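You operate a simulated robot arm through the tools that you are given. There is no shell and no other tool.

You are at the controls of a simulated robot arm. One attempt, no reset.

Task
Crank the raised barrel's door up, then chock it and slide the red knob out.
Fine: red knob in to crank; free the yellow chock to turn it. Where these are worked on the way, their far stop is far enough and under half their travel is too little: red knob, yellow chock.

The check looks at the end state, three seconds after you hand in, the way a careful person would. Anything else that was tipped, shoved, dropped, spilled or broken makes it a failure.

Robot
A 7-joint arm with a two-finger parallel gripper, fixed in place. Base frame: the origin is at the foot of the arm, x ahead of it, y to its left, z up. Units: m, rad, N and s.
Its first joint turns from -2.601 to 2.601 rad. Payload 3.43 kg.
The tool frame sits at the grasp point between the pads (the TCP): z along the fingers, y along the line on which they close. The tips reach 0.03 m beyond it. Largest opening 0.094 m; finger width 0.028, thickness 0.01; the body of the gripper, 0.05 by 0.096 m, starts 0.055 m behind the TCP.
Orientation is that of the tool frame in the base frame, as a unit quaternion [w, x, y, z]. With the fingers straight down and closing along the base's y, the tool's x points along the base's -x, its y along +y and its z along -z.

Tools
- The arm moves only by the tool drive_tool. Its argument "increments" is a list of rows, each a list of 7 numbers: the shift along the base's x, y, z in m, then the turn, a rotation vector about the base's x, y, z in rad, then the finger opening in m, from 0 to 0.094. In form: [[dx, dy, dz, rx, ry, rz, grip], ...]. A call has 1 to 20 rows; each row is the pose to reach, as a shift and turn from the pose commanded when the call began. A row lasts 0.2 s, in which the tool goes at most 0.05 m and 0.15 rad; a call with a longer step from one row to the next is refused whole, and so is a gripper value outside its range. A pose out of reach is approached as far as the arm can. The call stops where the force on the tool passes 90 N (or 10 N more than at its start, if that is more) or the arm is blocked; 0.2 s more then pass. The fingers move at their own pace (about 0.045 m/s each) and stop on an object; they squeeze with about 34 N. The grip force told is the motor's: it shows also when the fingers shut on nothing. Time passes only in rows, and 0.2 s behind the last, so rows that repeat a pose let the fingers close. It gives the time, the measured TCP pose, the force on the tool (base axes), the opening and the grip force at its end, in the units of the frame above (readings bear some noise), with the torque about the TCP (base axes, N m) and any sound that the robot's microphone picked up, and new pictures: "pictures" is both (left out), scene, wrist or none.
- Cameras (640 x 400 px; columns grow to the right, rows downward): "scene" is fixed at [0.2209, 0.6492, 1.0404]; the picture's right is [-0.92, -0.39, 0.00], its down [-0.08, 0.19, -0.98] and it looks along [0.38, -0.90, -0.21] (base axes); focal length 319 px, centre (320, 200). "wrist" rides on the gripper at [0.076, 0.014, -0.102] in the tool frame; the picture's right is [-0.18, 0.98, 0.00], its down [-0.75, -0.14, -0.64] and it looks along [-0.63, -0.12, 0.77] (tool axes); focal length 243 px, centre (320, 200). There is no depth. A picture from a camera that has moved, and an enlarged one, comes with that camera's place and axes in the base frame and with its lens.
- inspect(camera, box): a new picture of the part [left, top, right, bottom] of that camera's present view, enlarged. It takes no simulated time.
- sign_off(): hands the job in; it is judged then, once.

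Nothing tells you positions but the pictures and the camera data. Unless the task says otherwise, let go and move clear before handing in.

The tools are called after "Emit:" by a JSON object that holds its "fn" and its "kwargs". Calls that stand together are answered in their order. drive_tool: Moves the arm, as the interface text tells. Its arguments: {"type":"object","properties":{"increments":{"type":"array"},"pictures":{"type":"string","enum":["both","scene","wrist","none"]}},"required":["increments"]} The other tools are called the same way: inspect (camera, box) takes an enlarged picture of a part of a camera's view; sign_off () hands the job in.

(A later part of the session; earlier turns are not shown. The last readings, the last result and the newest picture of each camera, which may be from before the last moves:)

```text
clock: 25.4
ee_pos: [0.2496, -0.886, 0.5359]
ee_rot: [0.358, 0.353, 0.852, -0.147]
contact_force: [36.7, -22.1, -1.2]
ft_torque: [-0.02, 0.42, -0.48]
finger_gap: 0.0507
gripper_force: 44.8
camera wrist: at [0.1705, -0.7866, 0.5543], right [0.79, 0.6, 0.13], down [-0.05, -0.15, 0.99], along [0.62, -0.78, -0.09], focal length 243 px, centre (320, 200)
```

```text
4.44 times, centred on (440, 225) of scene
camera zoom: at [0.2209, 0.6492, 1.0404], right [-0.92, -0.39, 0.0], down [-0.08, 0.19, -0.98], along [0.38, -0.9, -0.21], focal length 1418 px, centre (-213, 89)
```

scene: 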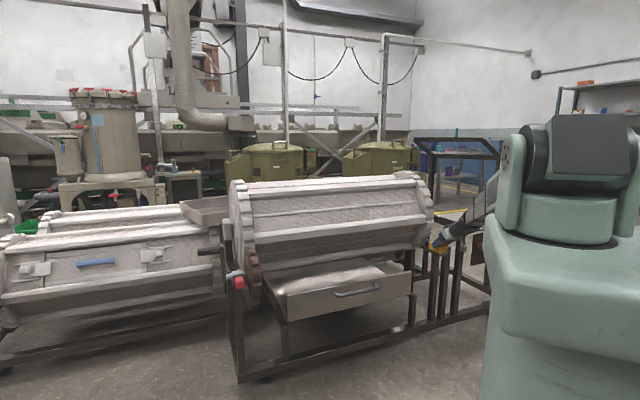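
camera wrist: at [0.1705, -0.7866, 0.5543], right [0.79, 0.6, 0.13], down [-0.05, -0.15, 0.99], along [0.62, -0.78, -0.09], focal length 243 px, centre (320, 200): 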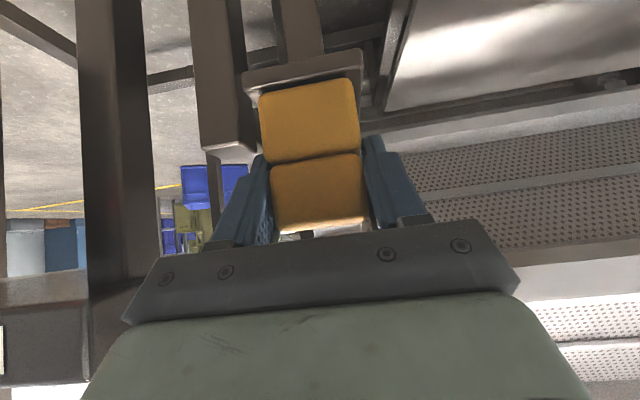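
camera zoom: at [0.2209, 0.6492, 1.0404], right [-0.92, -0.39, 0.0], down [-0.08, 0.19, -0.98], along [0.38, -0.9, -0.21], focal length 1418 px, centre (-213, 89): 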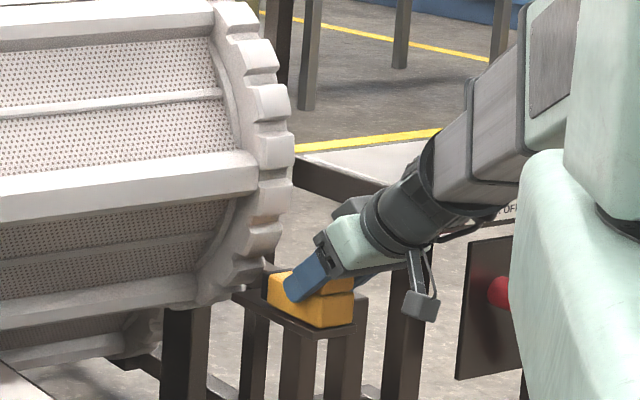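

Emit:
{"fn": "drive_tool", "kwargs": {"increments": [[-0.003, 0.003, 0, 0, 0, 0, 0.02], [-0.006, 0.006, 0, 0, 0, 0, 0.02]], "pictures": "none"}}

Emit:
{"fn": "inspect", "kwargs": {"camera": "scene", "box": [400, 180, 480, 270]}}

```text
clock: 26.0
ee_pos: [0.2423, -0.879, 0.5357]
ee_rot: [0.357, 0.353, 0.852, -0.148]
contact_force: [34.2, -23.3, 1.0]
ft_torque: [0.01, 0.06, -0.07]
finger_gap: 0.0503
gripper_force: 45.5
```

```text
4.44 times, centred on (440, 225) of scene
camera zoom: at [0.2209, 0.6492, 1.0404], right [-0.92, -0.39, 0.0], down [-0.08, 0.19, -0.98], along [0.38, -0.9, -0.21], focal length 1418 px, centre (-213, 89)
```

zoom: 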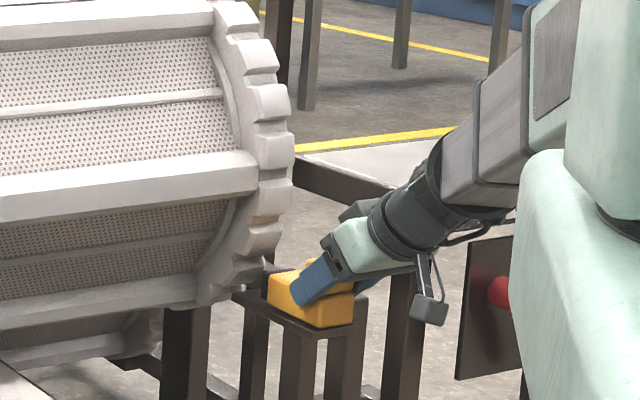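

The chock stayed put while the fingers slipped, so it is at its outer stop, clear of the gear. I release and back off.

Emit:
{"fn": "drive_tool", "kwargs": {"increments": [[0, 0, 0, 0, 0, 0, 0.08], [0, 0, 0, 0, 0, 0, 0.08], [-0.01, 0.01, 0.0142, 0, 0, 0, 0.08], [-0.025, 0.025, 0.0354, 0, 0, 0, 0.08], [-0.045, 0.045, 0.0636, 0, 0, 0, 0.08], [-0.06, 0.06, 0.09, 0, 0, 0, 0.08], [-0.06, 0.06, 0.13, 0, 0, 0, 0.08], [-0.06, 0.06, 0.17, 0, 0, 0, 0.08]]}}

Emit:
{"fn": "inspect", "kwargs": {"camera": "scene", "box": [400, 180, 480, 270]}}

Emit:
{"fn": "inspect", "kwargs": {"camera": "scene", "box": [170, 150, 450, 300]}}

```text
clock: 27.8
ee_pos: [0.1793, -0.8189, 0.7058]
ee_rot: [0.356, 0.353, 0.853, -0.147]
contact_force: [0.4, 0.2, -0.1]
ft_torque: [0.03, -0.04, -0.01]
finger_gap: 0.0801
gripper_force: 0.0
camera wrist: at [0.1011, -0.7194, 0.7253], right [0.79, 0.6, 0.13], down [-0.05, -0.15, 0.99], along [0.62, -0.78, -0.09], focal length 243 px, centre (320, 200)
```

scene: 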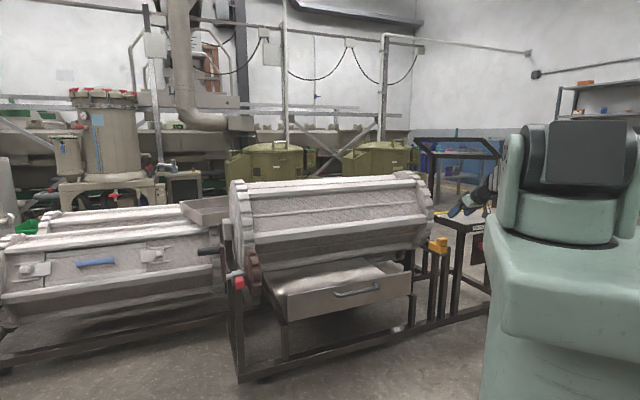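
wrist: 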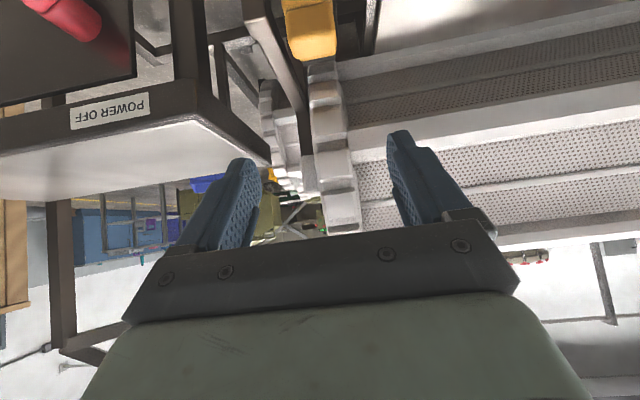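

```text
4.44 times, centred on (440, 225) of scene
camera zoom: at [0.2209, 0.6492, 1.0404], right [-0.92, -0.39, 0.0], down [-0.08, 0.19, -0.98], along [0.38, -0.9, -0.21], focal length 1418 px, centre (-213, 89)
```

zoom: 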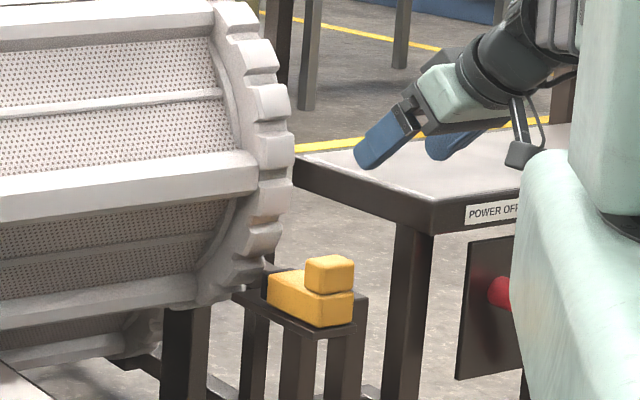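

```text
2.29 times, centred on (310, 225) of scene
camera zoom: at [0.2209, 0.6492, 1.0404], right [-0.92, -0.39, 0.0], down [-0.08, 0.19, -0.98], along [0.38, -0.9, -0.21], focal length 730 px, centre (343, 143)
```

zoom: 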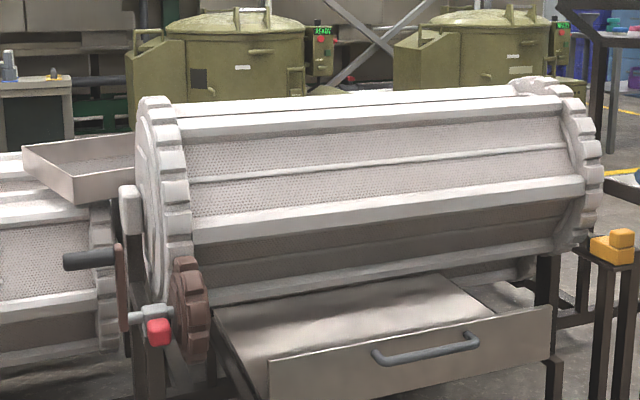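

Emit:
{"fn": "inspect", "kwargs": {"camera": "scene", "box": [220, 160, 330, 220]}}

Emit:
{"fn": "inspect", "kwargs": {"camera": "scene", "box": [330, 160, 440, 260]}}

```text
5.82 times, centred on (275, 190) of scene
camera zoom: at [0.2209, 0.6492, 1.0404], right [-0.92, -0.39, 0.0], down [-0.08, 0.19, -0.98], along [0.38, -0.9, -0.21], focal length 1857 px, centre (582, 258)
```

zoom: 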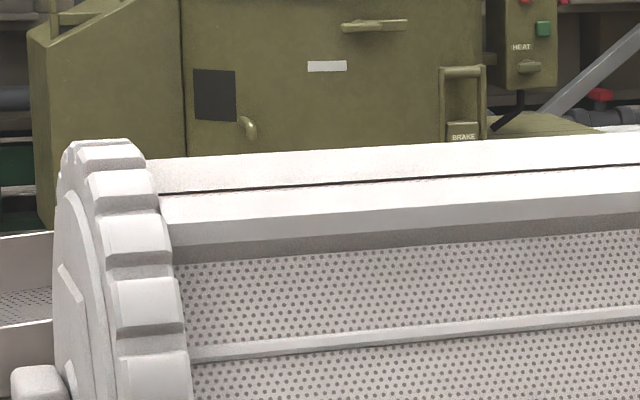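

```text
4.00 times, centred on (385, 210) of scene
camera zoom: at [0.2209, 0.6492, 1.0404], right [-0.92, -0.39, 0.0], down [-0.08, 0.19, -0.98], along [0.38, -0.9, -0.21], focal length 1277 px, centre (60, 160)
```

zoom: 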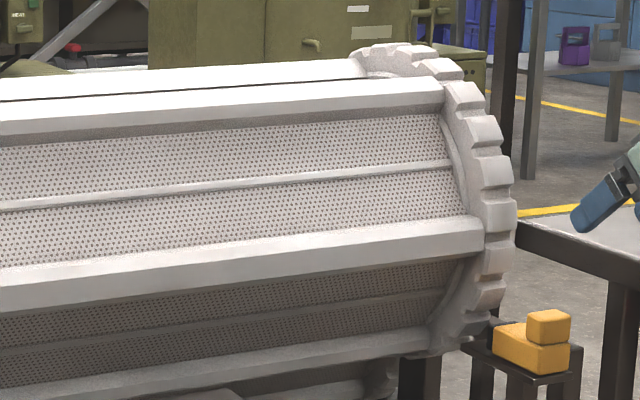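

The chock is at its outer stop. The barrel's visible faces carry no door, so it must be at the back or underneath; I'll crank so the back side comes up over the top. Travelling back to the crank now, rolling the gripper again for the handle.

Emit:
{"fn": "drive_tool", "kwargs": {"increments": [[0.0269, 0.0396, 0.002, 0, 0, 0, 0.08], [0.0537, 0.0792, 0.004, 0, 0, 0, 0.08], [0.0806, 0.1188, 0.006, 0, 0, 0, 0.08], [0.1075, 0.1584, 0.008, 0.0524, -0.0524, -0.0741, 0.08], [0.1344, 0.198, 0.01, 0.1047, -0.1047, -0.1481, 0.08], [0.1676, 0.2312, 0.012, 0.1571, -0.1571, -0.2222, 0.07], [0.2008, 0.2644, 0.014, 0.2094, -0.2094, -0.2962, 0.07], [0.2341, 0.2977, 0.016, 0.2618, -0.2618, -0.3703, 0.07], [0.2673, 0.3309, 0.018, 0.3142, -0.3142, -0.4443, 0.07], [0.3005, 0.3641, 0.02, 0.3665, -0.3665, -0.5184, 0.07], [0.3338, 0.3974, 0.022, 0.4189, -0.4189, -0.5924, 0.07], [0.367, 0.4306, 0.024, 0.4712, -0.4712, -0.6665, 0.07], [0.4002, 0.4638, 0.026, 0.5236, -0.5236, -0.7405, 0.07], [0.4335, 0.4971, 0.028, 0.576, -0.576, -0.8146, 0.07], [0.4667, 0.5303, 0.03, 0.6283, -0.6283, -0.8886, 0.07], [0.4999, 0.5635, 0.032, 0.6807, -0.6807, -0.9626, 0.07], [0.5332, 0.5968, 0.034, 0.733, -0.733, -1.0367, 0.07], [0.5664, 0.63, 0.036, 0.7854, -0.7854, -1.1107, 0.07], [0.5996, 0.6632, 0.038, 0.7854, -0.7854, -1.1107, 0.07], [0.6329, 0.6965, 0.04, 0.7854, -0.7854, -1.1107, 0.07]]}}

Emit:
{"fn": "inspect", "kwargs": {"camera": "scene", "box": [170, 220, 290, 320]}}

```text
clock: 32.0
ee_pos: [0.8135, -0.1231, 0.7478]
ee_rot: [0.356, 0.854, 0.352, 0.145]
contact_force: [-1.3, 0.2, 0.1]
ft_torque: [-0.01, -0.01, 0.01]
finger_gap: 0.0699
gripper_force: 0.1
out of reach, approached as far as the arm can: row 10, 11
camera wrist: at [0.8237, -0.0246, 0.8296], right [0.36, -0.62, 0.7], down [-0.92, -0.14, 0.36], along [-0.13, -0.77, -0.62], focal length 243 px, centre (320, 200)
```

scene: 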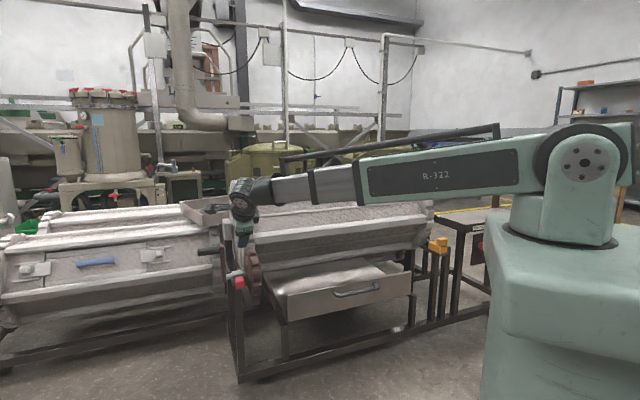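
wrist: 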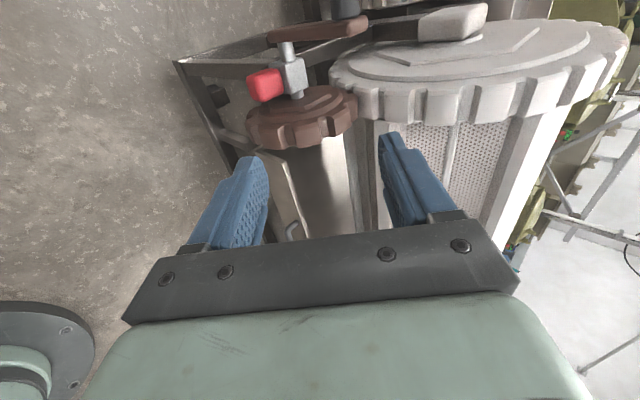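

```text
4.00 times, centred on (230, 270) of scene
camera zoom: at [0.2209, 0.6492, 1.0404], right [-0.92, -0.39, 0.0], down [-0.08, 0.19, -0.98], along [0.38, -0.9, -0.21], focal length 1277 px, centre (680, -80)
```

zoom: 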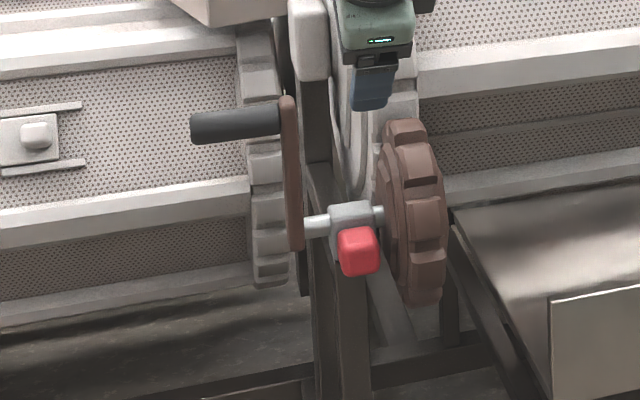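

Emit:
{"fn": "drive_tool", "kwargs": {"increments": [[0.032, 0.032, 0, 0, 0, 0, 0.06], [0.064, 0.064, 0, 0, 0, 0, 0.06], [0.09, 0.05, -0.015, 0, 0, 0, 0.06], [0.118, 0.022, -0.034, 0, 0, 0, 0.06], [0.147, -0.0057, -0.052, 0, 0, 0, 0.06], [0.147, -0.0057, -0.052, 0, 0, 0, 0.06]]}}

Emit:
{"fn": "inspect", "kwargs": {"camera": "scene", "box": [170, 200, 290, 300]}}

Emit:
{"fn": "inspect", "kwargs": {"camera": "wrist", "box": [200, 0, 480, 240]}}

```text
clock: 33.4
ee_pos: [0.9604, -0.1275, 0.6928]
ee_rot: [0.356, 0.853, 0.353, 0.143]
contact_force: [-0.2, 0.8, -0.5]
ft_torque: [0.01, 0.02, 0.0]
finger_gap: 0.0602
gripper_force: 0.1
camera wrist: at [0.9708, -0.0294, 0.7757], right [0.36, -0.62, 0.7], down [-0.92, -0.14, 0.36], along [-0.13, -0.77, -0.62], focal length 243 px, centre (320, 200)
```

scene: 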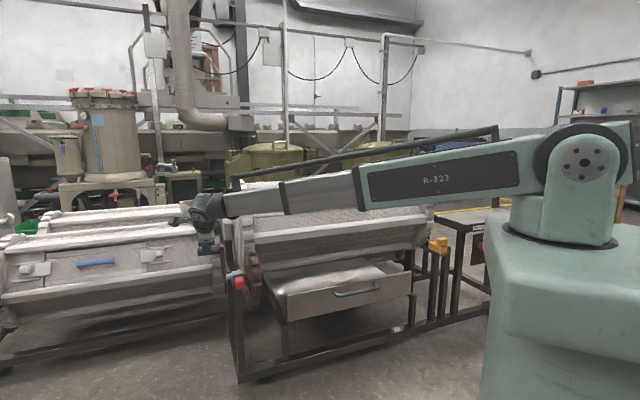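
wrist: 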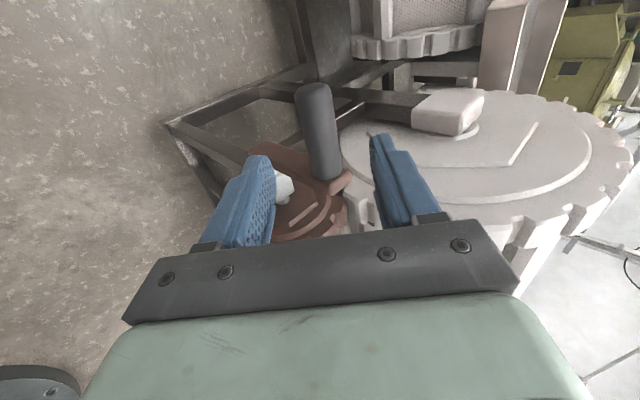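

```text
4.00 times, centred on (230, 250) of scene
camera zoom: at [0.2209, 0.6492, 1.0404], right [-0.92, -0.39, 0.0], down [-0.08, 0.19, -0.98], along [0.38, -0.9, -0.21], focal length 1277 px, centre (680, 0)
```

zoom: 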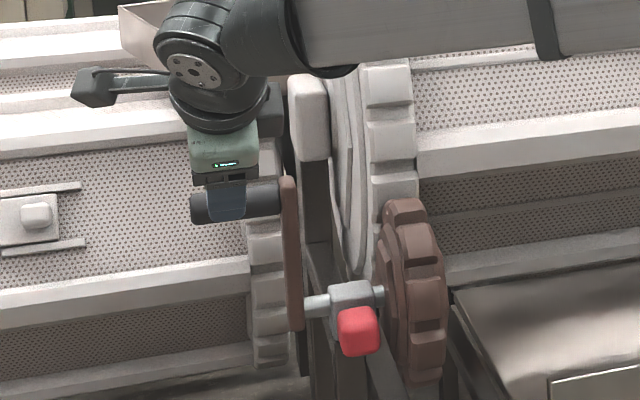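

```text
1.67 times, centred on (340, 120) of wrist
camera zoom: at [0.9708, -0.0294, 0.7757], right [0.36, -0.62, 0.7], down [-0.92, -0.14, 0.36], along [-0.13, -0.77, -0.62], focal length 404 px, centre (287, 333)
```

zoom: 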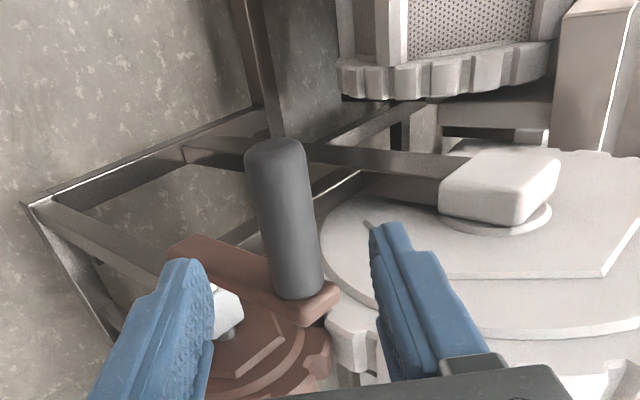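

The handle is centred between the fingers. Advancing and gripping it.

Emit:
{"fn": "drive_tool", "kwargs": {"increments": [[0.0125, -0.0125, -0.0177, 0, 0, 0, 0.06], [0.025, -0.025, -0.0354, 0, 0, 0, 0.06], [0.0375, -0.0375, -0.053, 0, 0, 0, 0.06], [0.05, -0.05, -0.0707, 0, 0, 0, 0.06], [0.05, -0.05, -0.0707, 0, 0, 0, 0.0], [0.05, -0.05, -0.0707, 0, 0, 0, 0.0], [0.05, -0.05, -0.0707, 0, 0, 0, 0.0]]}}

Emit:
{"fn": "inspect", "kwargs": {"camera": "wrist", "box": [200, 0, 480, 240]}}

```text
clock: 35.0
ee_pos: [1.0101, -0.1759, 0.6221]
ee_rot: [0.354, 0.855, 0.352, 0.142]
contact_force: [-4.9, 2.3, -13.6]
ft_torque: [0.26, -0.2, 0.28]
finger_gap: 0.0321
gripper_force: 38.5
camera wrist: at [1.0207, -0.0787, 0.7048], right [0.36, -0.62, 0.69], down [-0.92, -0.14, 0.36], along [-0.13, -0.77, -0.62], focal length 243 px, centre (320, 200)
```

scene: 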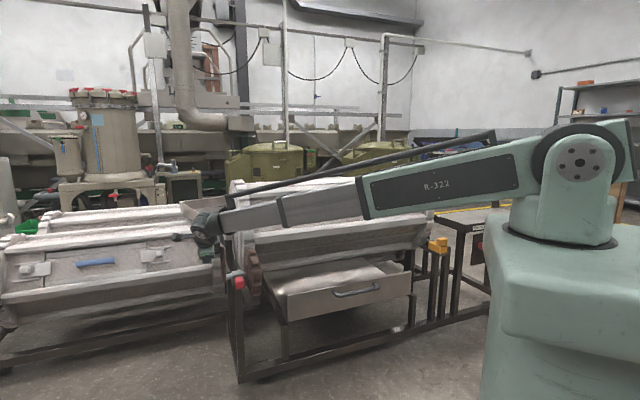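
wrist: 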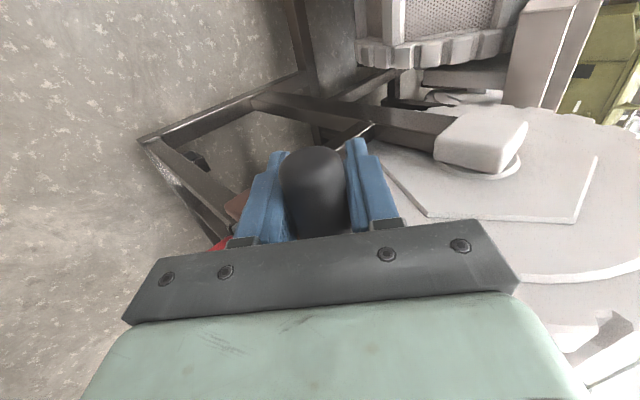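

```text
1.67 times, centred on (340, 120) of wrist
camera zoom: at [1.0207, -0.0787, 0.7048], right [0.36, -0.62, 0.69], down [-0.92, -0.14, 0.36], along [-0.13, -0.77, -0.62], focal length 404 px, centre (287, 333)
```

zoom: 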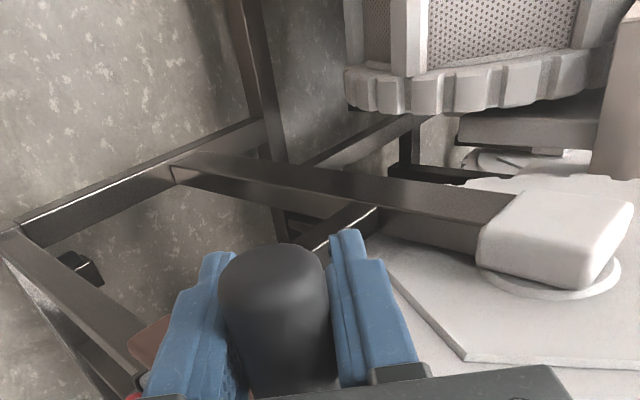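

Handle gripped (0.032 m). I start cranking gently: top of the circle moving away from the robot, a half radian first to check forces and direction.

Emit:
{"fn": "drive_tool", "kwargs": {"increments": [[0.0068, -0.0068, -0.0027, 0, 0, 0, 0.0], [0.0134, -0.0134, -0.0064, 0, 0, 0, 0.0], [0.0197, -0.0197, -0.011, 0, 0, 0, 0.0], [0.0256, -0.0256, -0.0164, 0, 0, 0, 0.0], [0.0311, -0.0311, -0.0227, 0, 0, 0, 0.0]]}}

Emit:
{"fn": "inspect", "kwargs": {"camera": "wrist", "box": [200, 0, 480, 240]}}

Emit:
{"fn": "inspect", "kwargs": {"camera": "scene", "box": [170, 150, 450, 300]}}

```text
clock: 36.2
ee_pos: [1.0457, -0.2126, 0.6085]
ee_rot: [0.36, 0.851, 0.353, 0.147]
contact_force: [19.5, -21.7, 66.5]
ft_torque: [0.85, 0.73, -0.22]
finger_gap: 0.0319
gripper_force: 45.1
camera wrist: at [1.0546, -0.1125, 0.69], right [0.36, -0.61, 0.71], down [-0.93, -0.14, 0.35], along [-0.12, -0.78, -0.62], focal length 243 px, centre (320, 200)
```

scene: 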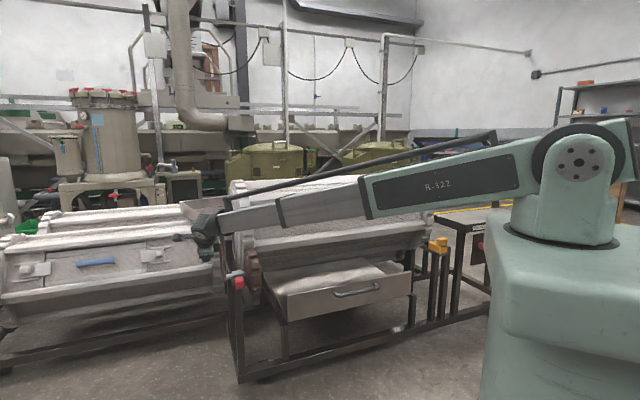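
wrist: 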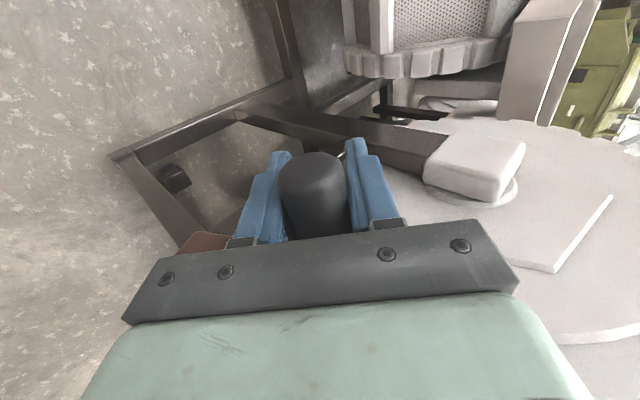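

```text
1.67 times, centred on (340, 120) of wrist
camera zoom: at [1.0546, -0.1125, 0.69], right [0.36, -0.61, 0.71], down [-0.93, -0.14, 0.35], along [-0.12, -0.78, -0.62], focal length 404 px, centre (287, 333)
```

zoom: 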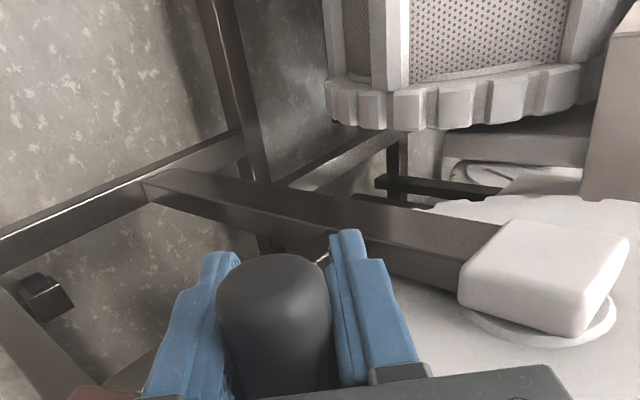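

```text
2.29 times, centred on (310, 225) of scene
camera zoom: at [0.2209, 0.6492, 1.0404], right [-0.92, -0.39, 0.0], down [-0.08, 0.19, -0.98], along [0.38, -0.9, -0.21], focal length 730 px, centre (343, 143)
```

zoom: 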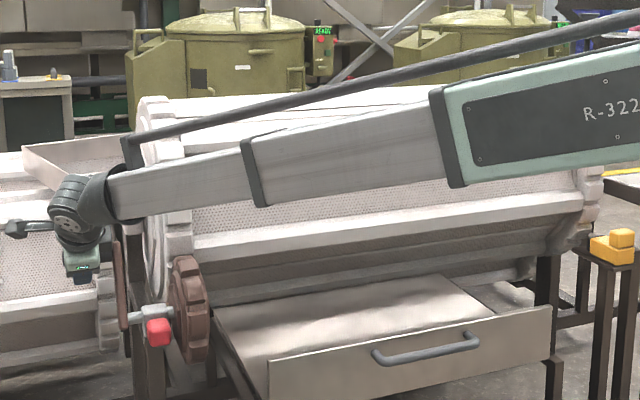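

The barrel is turning the way I want. The sideways force tells me the crank started nearly vertical and its shaft is slightly further out than I assumed (p≈0.843). I refine the circle and continue.

Emit:
{"fn": "drive_tool", "kwargs": {"increments": [[0.0042, -0.0042, 0.0107, 0, 0, 0, 0.0], [0.0101, -0.0101, 0.0056, 0, 0, 0, 0.0], [0.0156, -0.0156, -0.0003, 0, 0, 0, 0.0], [0.0207, -0.0207, -0.007, 0, 0, 0, 0.0], [0.0253, -0.0253, -0.0144, 0, 0, 0, 0.0], [0.0293, -0.0293, -0.0224, 0, 0, 0, 0.0], [0.0327, -0.0327, -0.0308, 0, 0, 0, 0.0]]}}

Emit:
{"fn": "inspect", "kwargs": {"camera": "scene", "box": [150, 150, 450, 300]}}

```text
clock: 37.8
ee_pos: [1.0778, -0.243, 0.5721]
ee_rot: [0.357, 0.853, 0.352, 0.145]
contact_force: [8.6, -8.9, 18.3]
ft_torque: [0.3, 0.86, -0.69]
finger_gap: 0.0317
gripper_force: 44.6
camera wrist: at [1.087, -0.1445, 0.6537], right [0.36, -0.62, 0.7], down [-0.93, -0.14, 0.35], along [-0.12, -0.77, -0.62], focal length 243 px, centre (320, 200)
```

scene: 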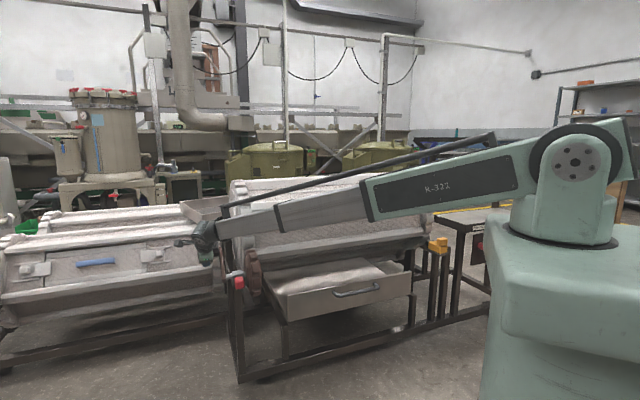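
wrist: 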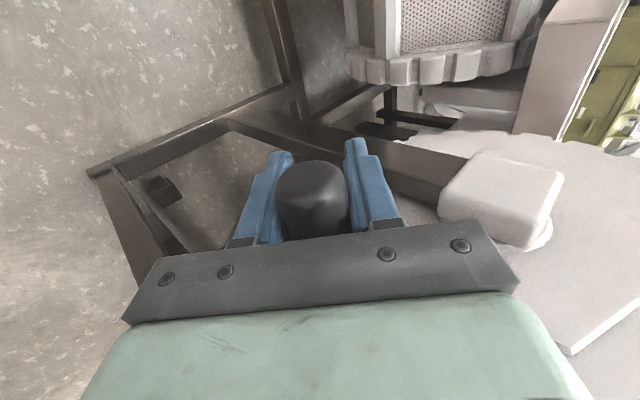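

```text
2.13 times, centred on (300, 225) of scene
camera zoom: at [0.2209, 0.6492, 1.0404], right [-0.92, -0.39, 0.0], down [-0.08, 0.19, -0.98], along [0.38, -0.9, -0.21], focal length 681 px, centre (363, 147)
```

zoom: 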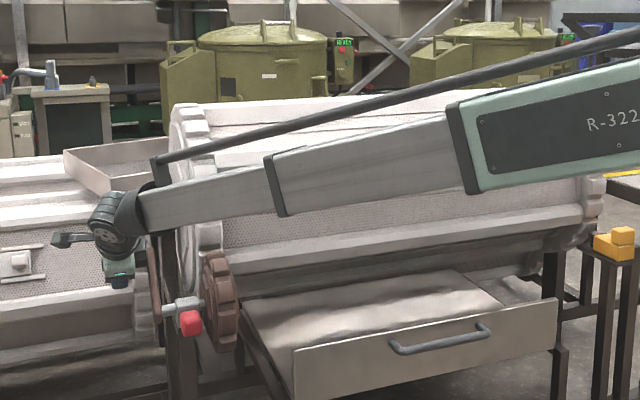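

Forces are small now and the fit is consistent (radius 0.10, shaft at p≈0.844, z≈0.522). Continuing the crank down the far side.

Emit:
{"fn": "drive_tool", "kwargs": {"increments": [[0.0061, -0.0061, -0.0052, 0, 0, 0, 0.0], [0.0107, -0.0107, -0.0188, 0, 0, 0, 0.0], [0.0138, -0.0138, -0.0331, 0, 0, 0, 0.0], [0.0153, -0.0153, -0.0479, 0, 0, 0, 0.0], [0.0153, -0.0153, -0.0629, 0, 0, 0, 0.0], [0.0136, -0.0136, -0.0777, 0, 0, 0, 0.0], [0.0105, -0.0105, -0.092, 0, 0, 0, 0.0], [0.0058, -0.0058, -0.1055, 0, 0, 0, 0.0]]}}

Emit:
{"fn": "inspect", "kwargs": {"camera": "scene", "box": [150, 150, 450, 300]}}

```text
clock: 39.6
ee_pos: [1.0799, -0.2461, 0.4595]
ee_rot: [0.353, 0.855, 0.353, 0.142]
contact_force: [20.7, -24.5, -16.0]
ft_torque: [0.12, 0.14, -0.04]
finger_gap: 0.0317
gripper_force: 45.4
camera wrist: at [1.0904, -0.1476, 0.543], right [0.36, -0.62, 0.69], down [-0.92, -0.14, 0.36], along [-0.13, -0.77, -0.62], focal length 243 px, centre (320, 200)
```

scene: 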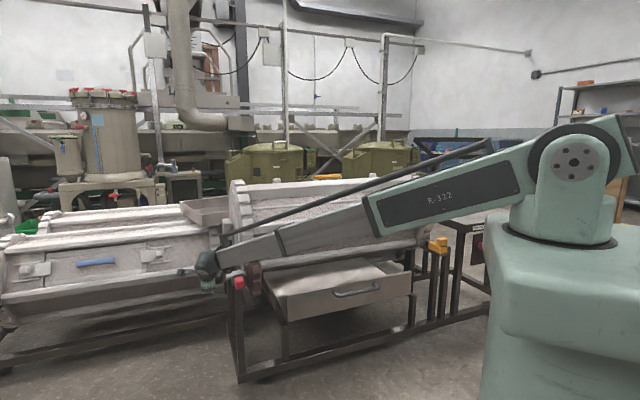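
wrist: 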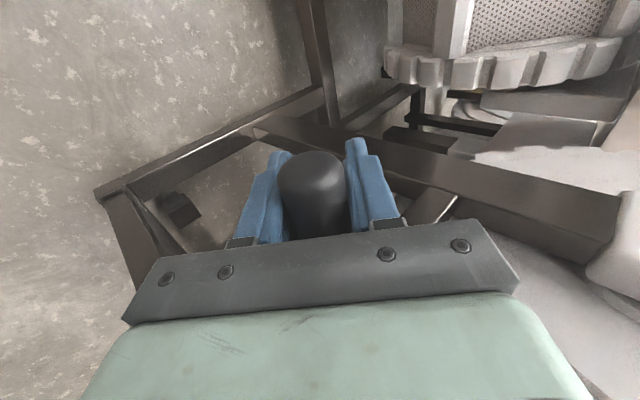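

```text
2.13 times, centred on (300, 225) of scene
camera zoom: at [0.2209, 0.6492, 1.0404], right [-0.92, -0.39, 0.0], down [-0.08, 0.19, -0.98], along [0.38, -0.9, -0.21], focal length 681 px, centre (363, 147)
```

zoom: 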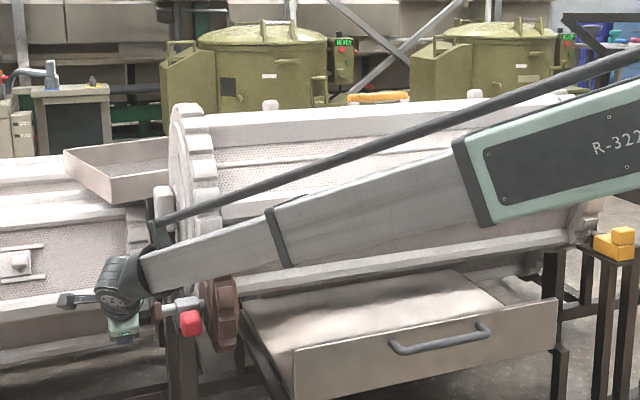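

The door is coming over: its orange/yellow handle and two clamp knobs are now peeking above the back of the barrel top. Continuing through the bottom of the crank circle.

Emit:
{"fn": "drive_tool", "kwargs": {"increments": [[-0.006, 0.006, -0.0123, 0, 0, 0, 0.0], [-0.0132, 0.0132, -0.0232, 0, 0, 0, 0.0], [-0.0216, 0.0216, -0.0325, 0, 0, 0, 0.0], [-0.0308, 0.0308, -0.0399, 0, 0, 0, 0.0], [-0.0407, 0.0407, -0.0453, 0, 0, 0, 0.0], [-0.0511, 0.0511, -0.0485, 0, 0, 0, 0.0], [-0.0616, 0.0616, -0.0495, 0, 0, 0, 0.0]]}}

Emit:
{"fn": "inspect", "kwargs": {"camera": "scene", "box": [150, 150, 450, 300]}}

```text
clock: 41.2
ee_pos: [1.0185, -0.1853, 0.413]
ee_rot: [0.353, 0.855, 0.352, 0.144]
contact_force: [4.9, -7.3, -12.4]
ft_torque: [0.12, 0.21, 0.03]
finger_gap: 0.0321
gripper_force: 45.0
camera wrist: at [1.0292, -0.0865, 0.4961], right [0.36, -0.62, 0.7], down [-0.92, -0.14, 0.36], along [-0.13, -0.77, -0.62], focal length 243 px, centre (320, 200)
```

scene: 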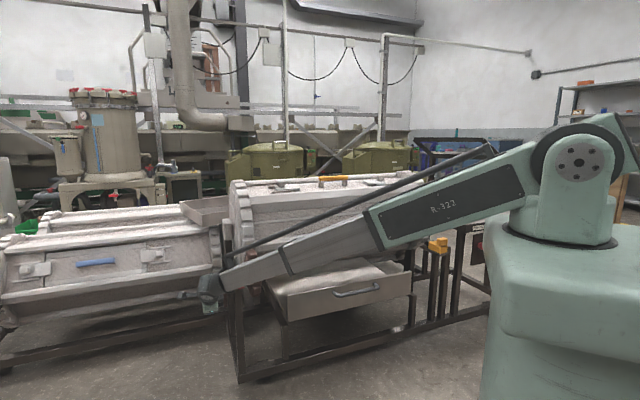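
wrist: 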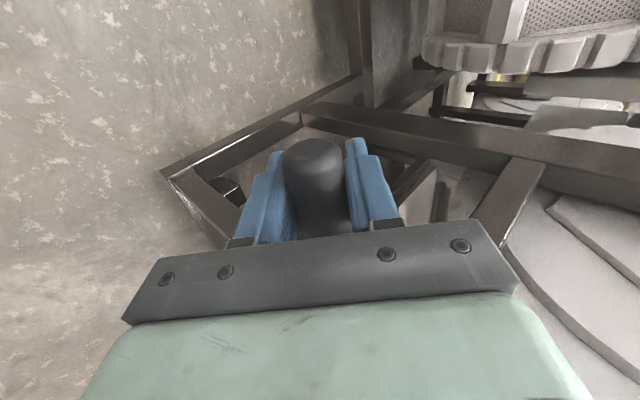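

```text
2.13 times, centred on (300, 225) of scene
camera zoom: at [0.2209, 0.6492, 1.0404], right [-0.92, -0.39, 0.0], down [-0.08, 0.19, -0.98], along [0.38, -0.9, -0.21], focal length 681 px, centre (363, 147)
```

zoom: 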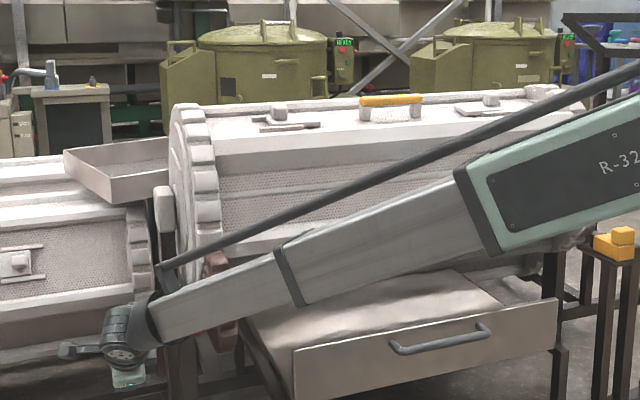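

Emit:
{"fn": "inspect", "kwargs": {"camera": "scene", "box": [225, 165, 345, 240]}}

Emit:
{"fn": "inspect", "kwargs": {"camera": "scene", "box": [320, 165, 440, 240]}}

Emit:
{"fn": "inspect", "kwargs": {"camera": "scene", "box": [0, 190, 240, 340]}}

```text
5.33 times, centred on (285, 202) of scene
camera zoom: at [0.2209, 0.6492, 1.0404], right [-0.92, -0.39, 0.0], down [-0.08, 0.19, -0.98], along [0.38, -0.9, -0.21], focal length 1702 px, centre (507, 187)
```

zoom: 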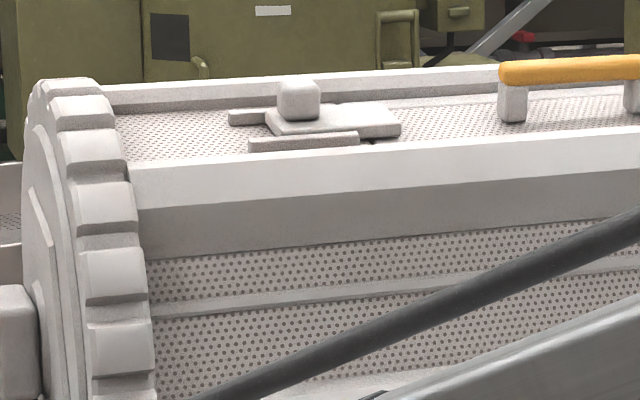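

```text
5.33 times, centred on (380, 202) of scene
camera zoom: at [0.2209, 0.6492, 1.0404], right [-0.92, -0.39, 0.0], down [-0.08, 0.19, -0.98], along [0.38, -0.9, -0.21], focal length 1702 px, centre (0, 187)
```

zoom: 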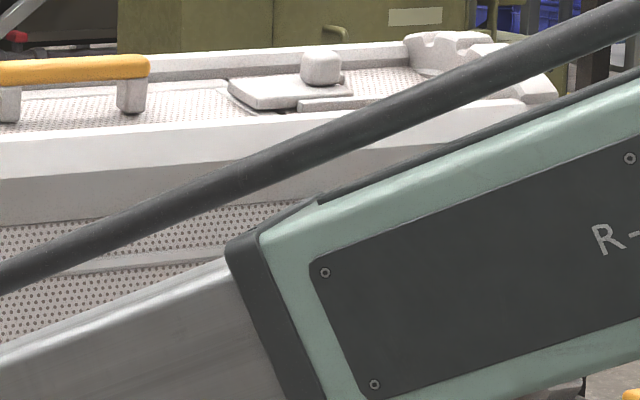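

```text
2.67 times, centred on (120, 265) of scene
camera zoom: at [0.2209, 0.6492, 1.0404], right [-0.92, -0.39, 0.0], down [-0.08, 0.19, -0.98], along [0.38, -0.9, -0.21], focal length 851 px, centre (853, 27)
```

zoom: 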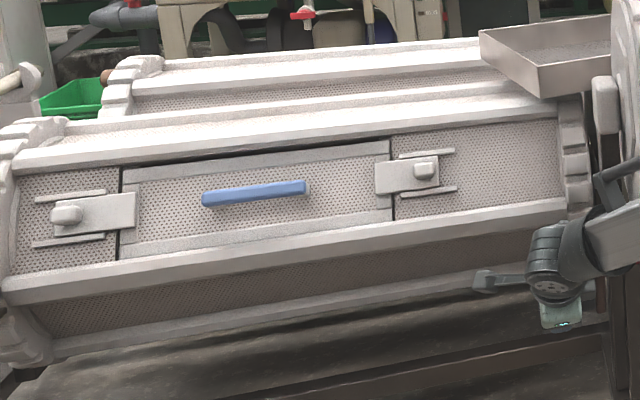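

The door with its yellow handle now lies nearly on top, perhaps slightly past level. I'll release the handle and retreat to the earlier viewing pose to compare the barrel's end plate with how it looked before and measure the angle.

Emit:
{"fn": "drive_tool", "kwargs": {"increments": [[0, 0, 0, 0, 0, 0, 0.03], [0, 0, 0, 0, 0, 0, 0.06], [0, 0, 0, 0, 0, 0, 0.06], [-0.01, 0.01, 0.0141, 0, 0, 0, 0.06], [-0.025, 0.025, 0.0354, 0, 0, 0, 0.06], [-0.045, 0.045, 0.0636, 0, 0, 0, 0.06], [-0.058, 0.058, 0.1, 0, 0, 0, 0.06], [-0.058, 0.058, 0.145, 0, 0, 0, 0.06], [-0.058, 0.058, 0.19, 0, 0, 0, 0.06], [-0.058, 0.058, 0.235, 0, 0, 0, 0.06], [-0.058, 0.058, 0.28, 0, 0, 0, 0.06], [-0.058, 0.058, 0.28, 0, 0, 0, 0.06]]}}

Emit:
{"fn": "inspect", "kwargs": {"camera": "wrist", "box": [200, 0, 640, 270]}}

Emit:
{"fn": "inspect", "kwargs": {"camera": "scene", "box": [150, 150, 450, 300]}}

```text
clock: 43.8
ee_pos: [0.9608, -0.1273, 0.6976]
ee_rot: [0.354, 0.854, 0.353, 0.144]
contact_force: [-0.6, 0.3, -0.3]
ft_torque: [-0.01, -0.01, 0.01]
finger_gap: 0.06
gripper_force: 0.0
camera wrist: at [0.9719, -0.0291, 0.7789], right [0.36, -0.62, 0.7], down [-0.92, -0.14, 0.36], along [-0.13, -0.77, -0.62], focal length 243 px, centre (320, 200)
```

scene: 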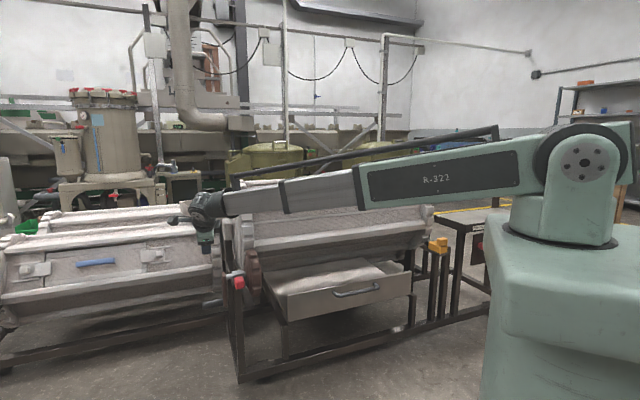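
wrist: 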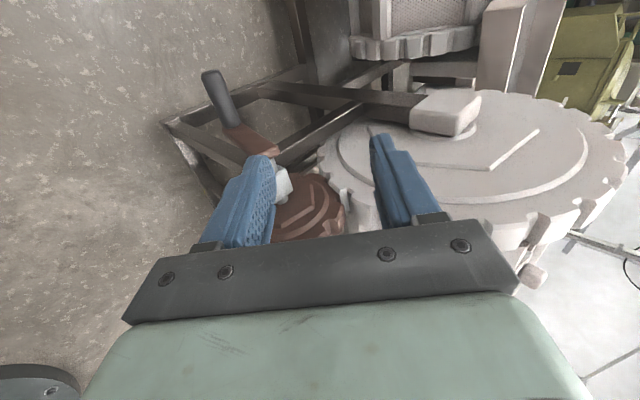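

```text
1.45 times, centred on (420, 135) of wrist
camera zoom: at [0.9719, -0.0291, 0.7789], right [0.36, -0.62, 0.7], down [-0.92, -0.14, 0.36], along [-0.13, -0.77, -0.62], focal length 353 px, centre (174, 294)
```

zoom: 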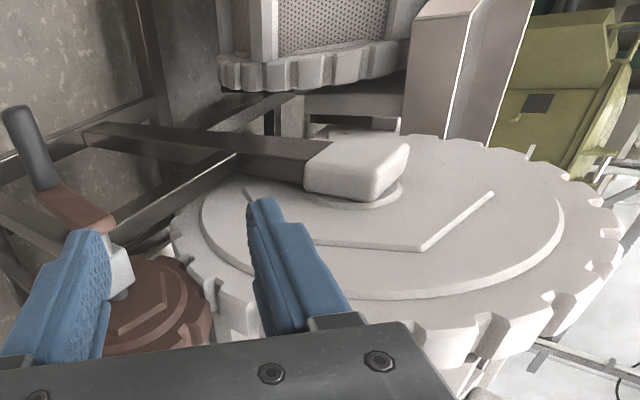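

```text
2.13 times, centred on (300, 225) of scene
camera zoom: at [0.2209, 0.6492, 1.0404], right [-0.92, -0.39, 0.0], down [-0.08, 0.19, -0.98], along [0.38, -0.9, -0.21], focal length 681 px, centre (363, 147)
```

zoom: 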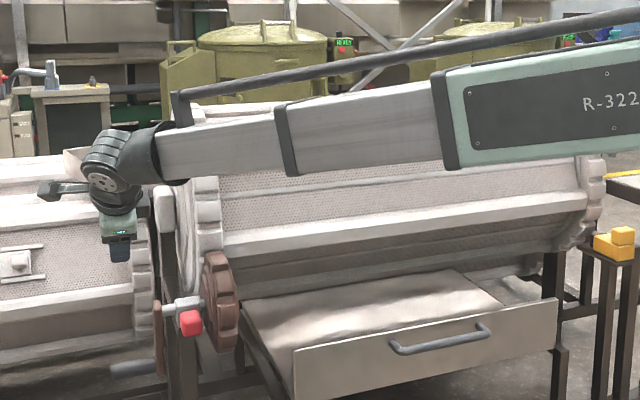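

The barrel stayed put. The hexagonal ridge on the end plate suggests the door is tilted about 10° past level toward the robot. Let me look closer at the gear rim to measure the tooth pitch and angle.

Emit:
{"fn": "inspect", "kwargs": {"camera": "wrist", "box": [480, 80, 640, 200]}}

Emit:
{"fn": "inspect", "kwargs": {"camera": "wrist", "box": [400, 150, 640, 300]}}

Emit:
{"fn": "inspect", "kwargs": {"camera": "wrist", "box": [260, 80, 420, 260]}}

```text
3.33 times, centred on (560, 140) of wrist
camera zoom: at [0.9719, -0.0291, 0.7789], right [0.36, -0.62, 0.7], down [-0.92, -0.14, 0.36], along [-0.13, -0.77, -0.62], focal length 809 px, centre (-480, 400)
```

zoom: 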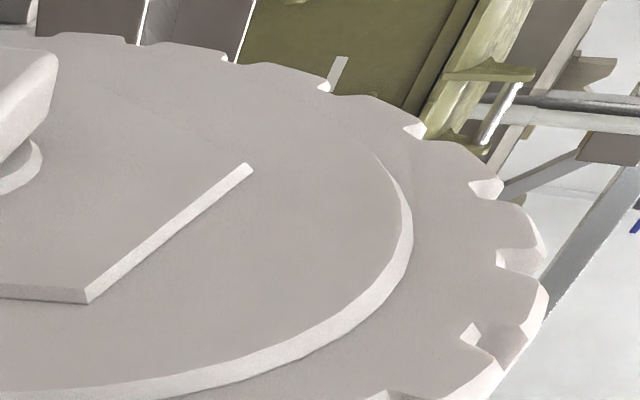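

```text
2.67 times, centred on (520, 225) of wrist
camera zoom: at [0.9719, -0.0291, 0.7789], right [0.36, -0.62, 0.7], down [-0.92, -0.14, 0.36], along [-0.13, -0.77, -0.62], focal length 647 px, centre (-213, 133)
```

zoom: 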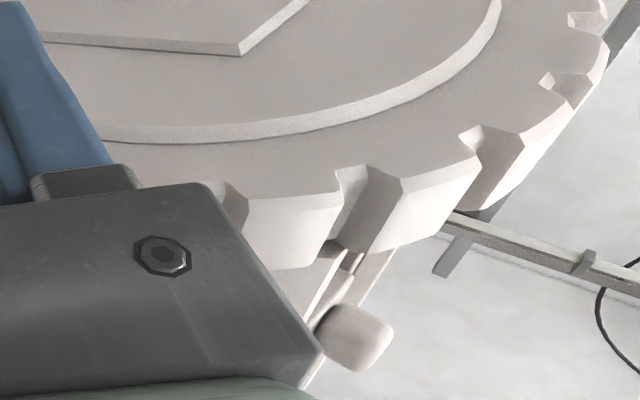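

```text
2.22 times, centred on (340, 170) of wrist
camera zoom: at [0.9719, -0.0291, 0.7789], right [0.36, -0.62, 0.7], down [-0.92, -0.14, 0.36], along [-0.13, -0.77, -0.62], focal length 539 px, centre (276, 267)
```

zoom: 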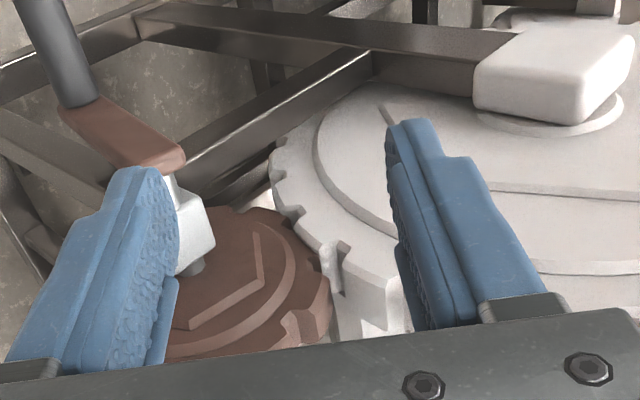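

Measured: the gear has 24 teeth (15° pitch), and both the hexagon ridge and tooth gaps show the door is about 10° past level. Gear ratio is about 2.4, so I need to crank back roughly 24°. Re-gripping the handle at the bottom.

Emit:
{"fn": "drive_tool", "kwargs": {"increments": [[0.003, -0.003, -0.045, 0, 0, 0, 0.06], [0.006, -0.006, -0.09, 0, 0, 0, 0.06], [0.009, -0.009, -0.135, 0, 0, 0, 0.06], [0.011, -0.011, -0.18, 0, 0, 0, 0.06], [0.011, -0.011, -0.2145, 0, 0, 0, 0.06], [0.03, -0.03, -0.241, 0, 0, 0, 0.06], [0.05, -0.05, -0.2695, 0, 0, 0, 0.06], [0.0612, -0.0612, -0.2855, 0, 0, 0, 0.06], [0.0612, -0.0612, -0.2855, 0, 0, 0, 0.0], [0.0612, -0.0612, -0.2855, 0, 0, 0, 0.0], [0.0612, -0.0612, -0.2855, 0, 0, 0, 0.0]]}}

```text
clock: 46.2
ee_pos: [1.0222, -0.188, 0.4088]
ee_rot: [0.355, 0.854, 0.353, 0.144]
contact_force: [1.7, -1.3, -2.5]
ft_torque: [0.14, -0.07, 0.11]
finger_gap: 0.0317
gripper_force: 38.4
camera wrist: at [1.0329, -0.0903, 0.4913], right [0.36, -0.62, 0.7], down [-0.92, -0.14, 0.36], along [-0.13, -0.77, -0.62], focal length 243 px, centre (320, 200)
```

scene: 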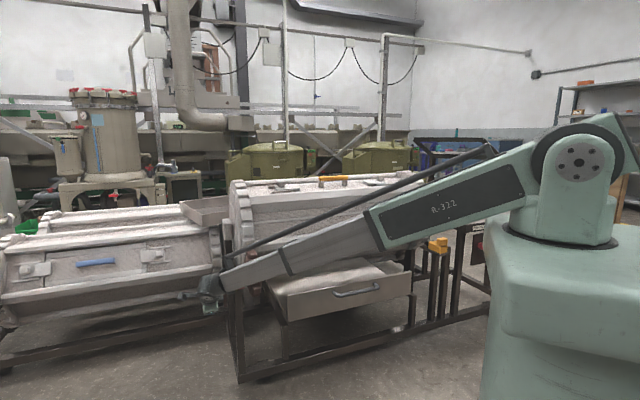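
wrist: 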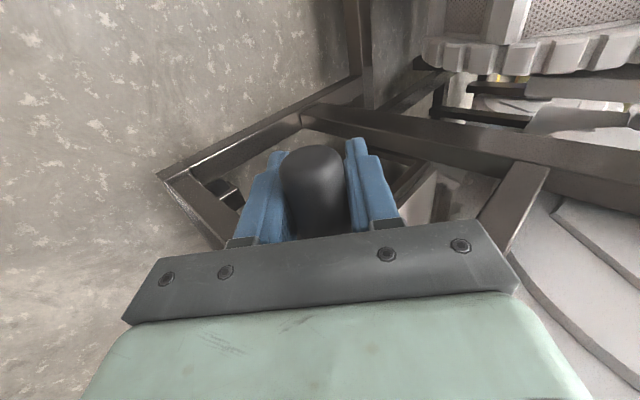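

Emit:
{"fn": "drive_tool", "kwargs": {"increments": [[0.0074, -0.0074, 0.0016, 0, 0, 0, 0.0], [0.0145, -0.0145, 0.0042, 0, 0, 0, 0.0], [0.0215, -0.0215, 0.0078, 0, 0, 0, 0.0], [0.0281, -0.0281, 0.0124, 0, 0, 0, 0.0], [0.0295, -0.0295, 0.0134, 0, 0, 0, 0.0], [0.0295, -0.0295, 0.0134, 0, 0, 0, 0.0]]}}

Emit:
{"fn": "inspect", "kwargs": {"camera": "scene", "box": [225, 165, 345, 240]}}

```text
clock: 47.6
ee_pos: [1.0517, -0.2185, 0.4233]
ee_rot: [0.354, 0.854, 0.354, 0.143]
contact_force: [-1.6, 2.1, -10.2]
ft_torque: [-0.22, -0.18, -0.19]
finger_gap: 0.0321
gripper_force: 45.2
camera wrist: at [1.0627, -0.12, 0.5054], right [0.36, -0.62, 0.7], down [-0.92, -0.14, 0.36], along [-0.13, -0.77, -0.62], focal length 243 px, centre (320, 200)
```

scene: 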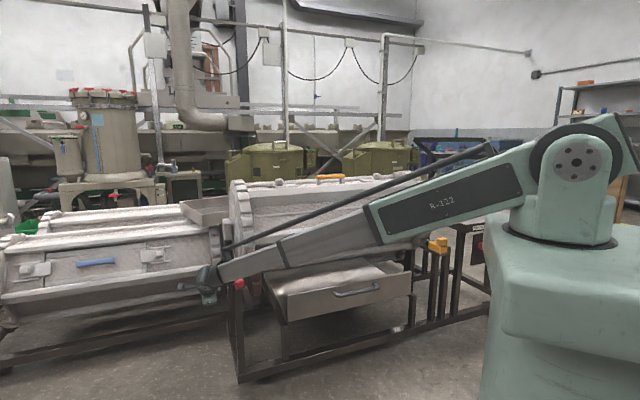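
wrist: 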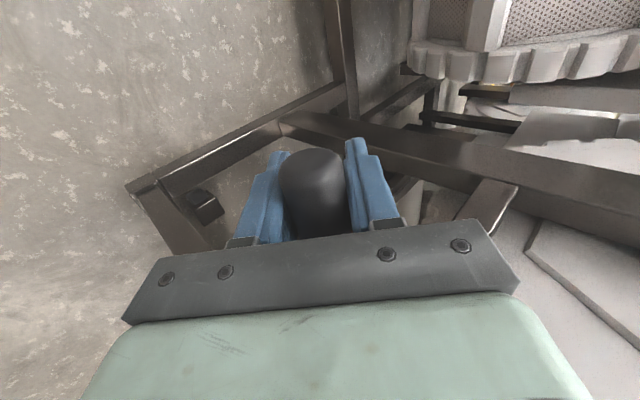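

```text
5.33 times, centred on (285, 202) of scene
camera zoom: at [0.2209, 0.6492, 1.0404], right [-0.92, -0.39, 0.0], down [-0.08, 0.19, -0.98], along [0.38, -0.9, -0.21], focal length 1702 px, centre (507, 187)
```

zoom: 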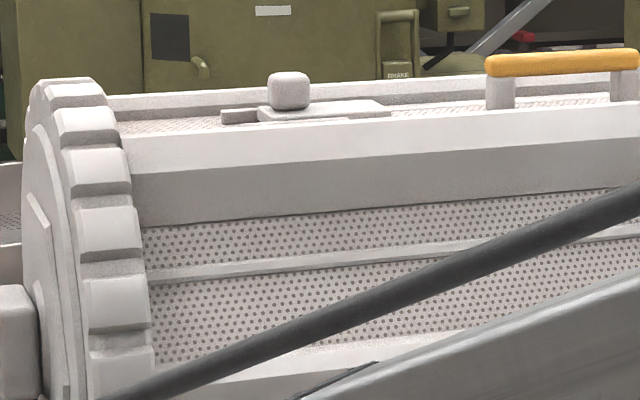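

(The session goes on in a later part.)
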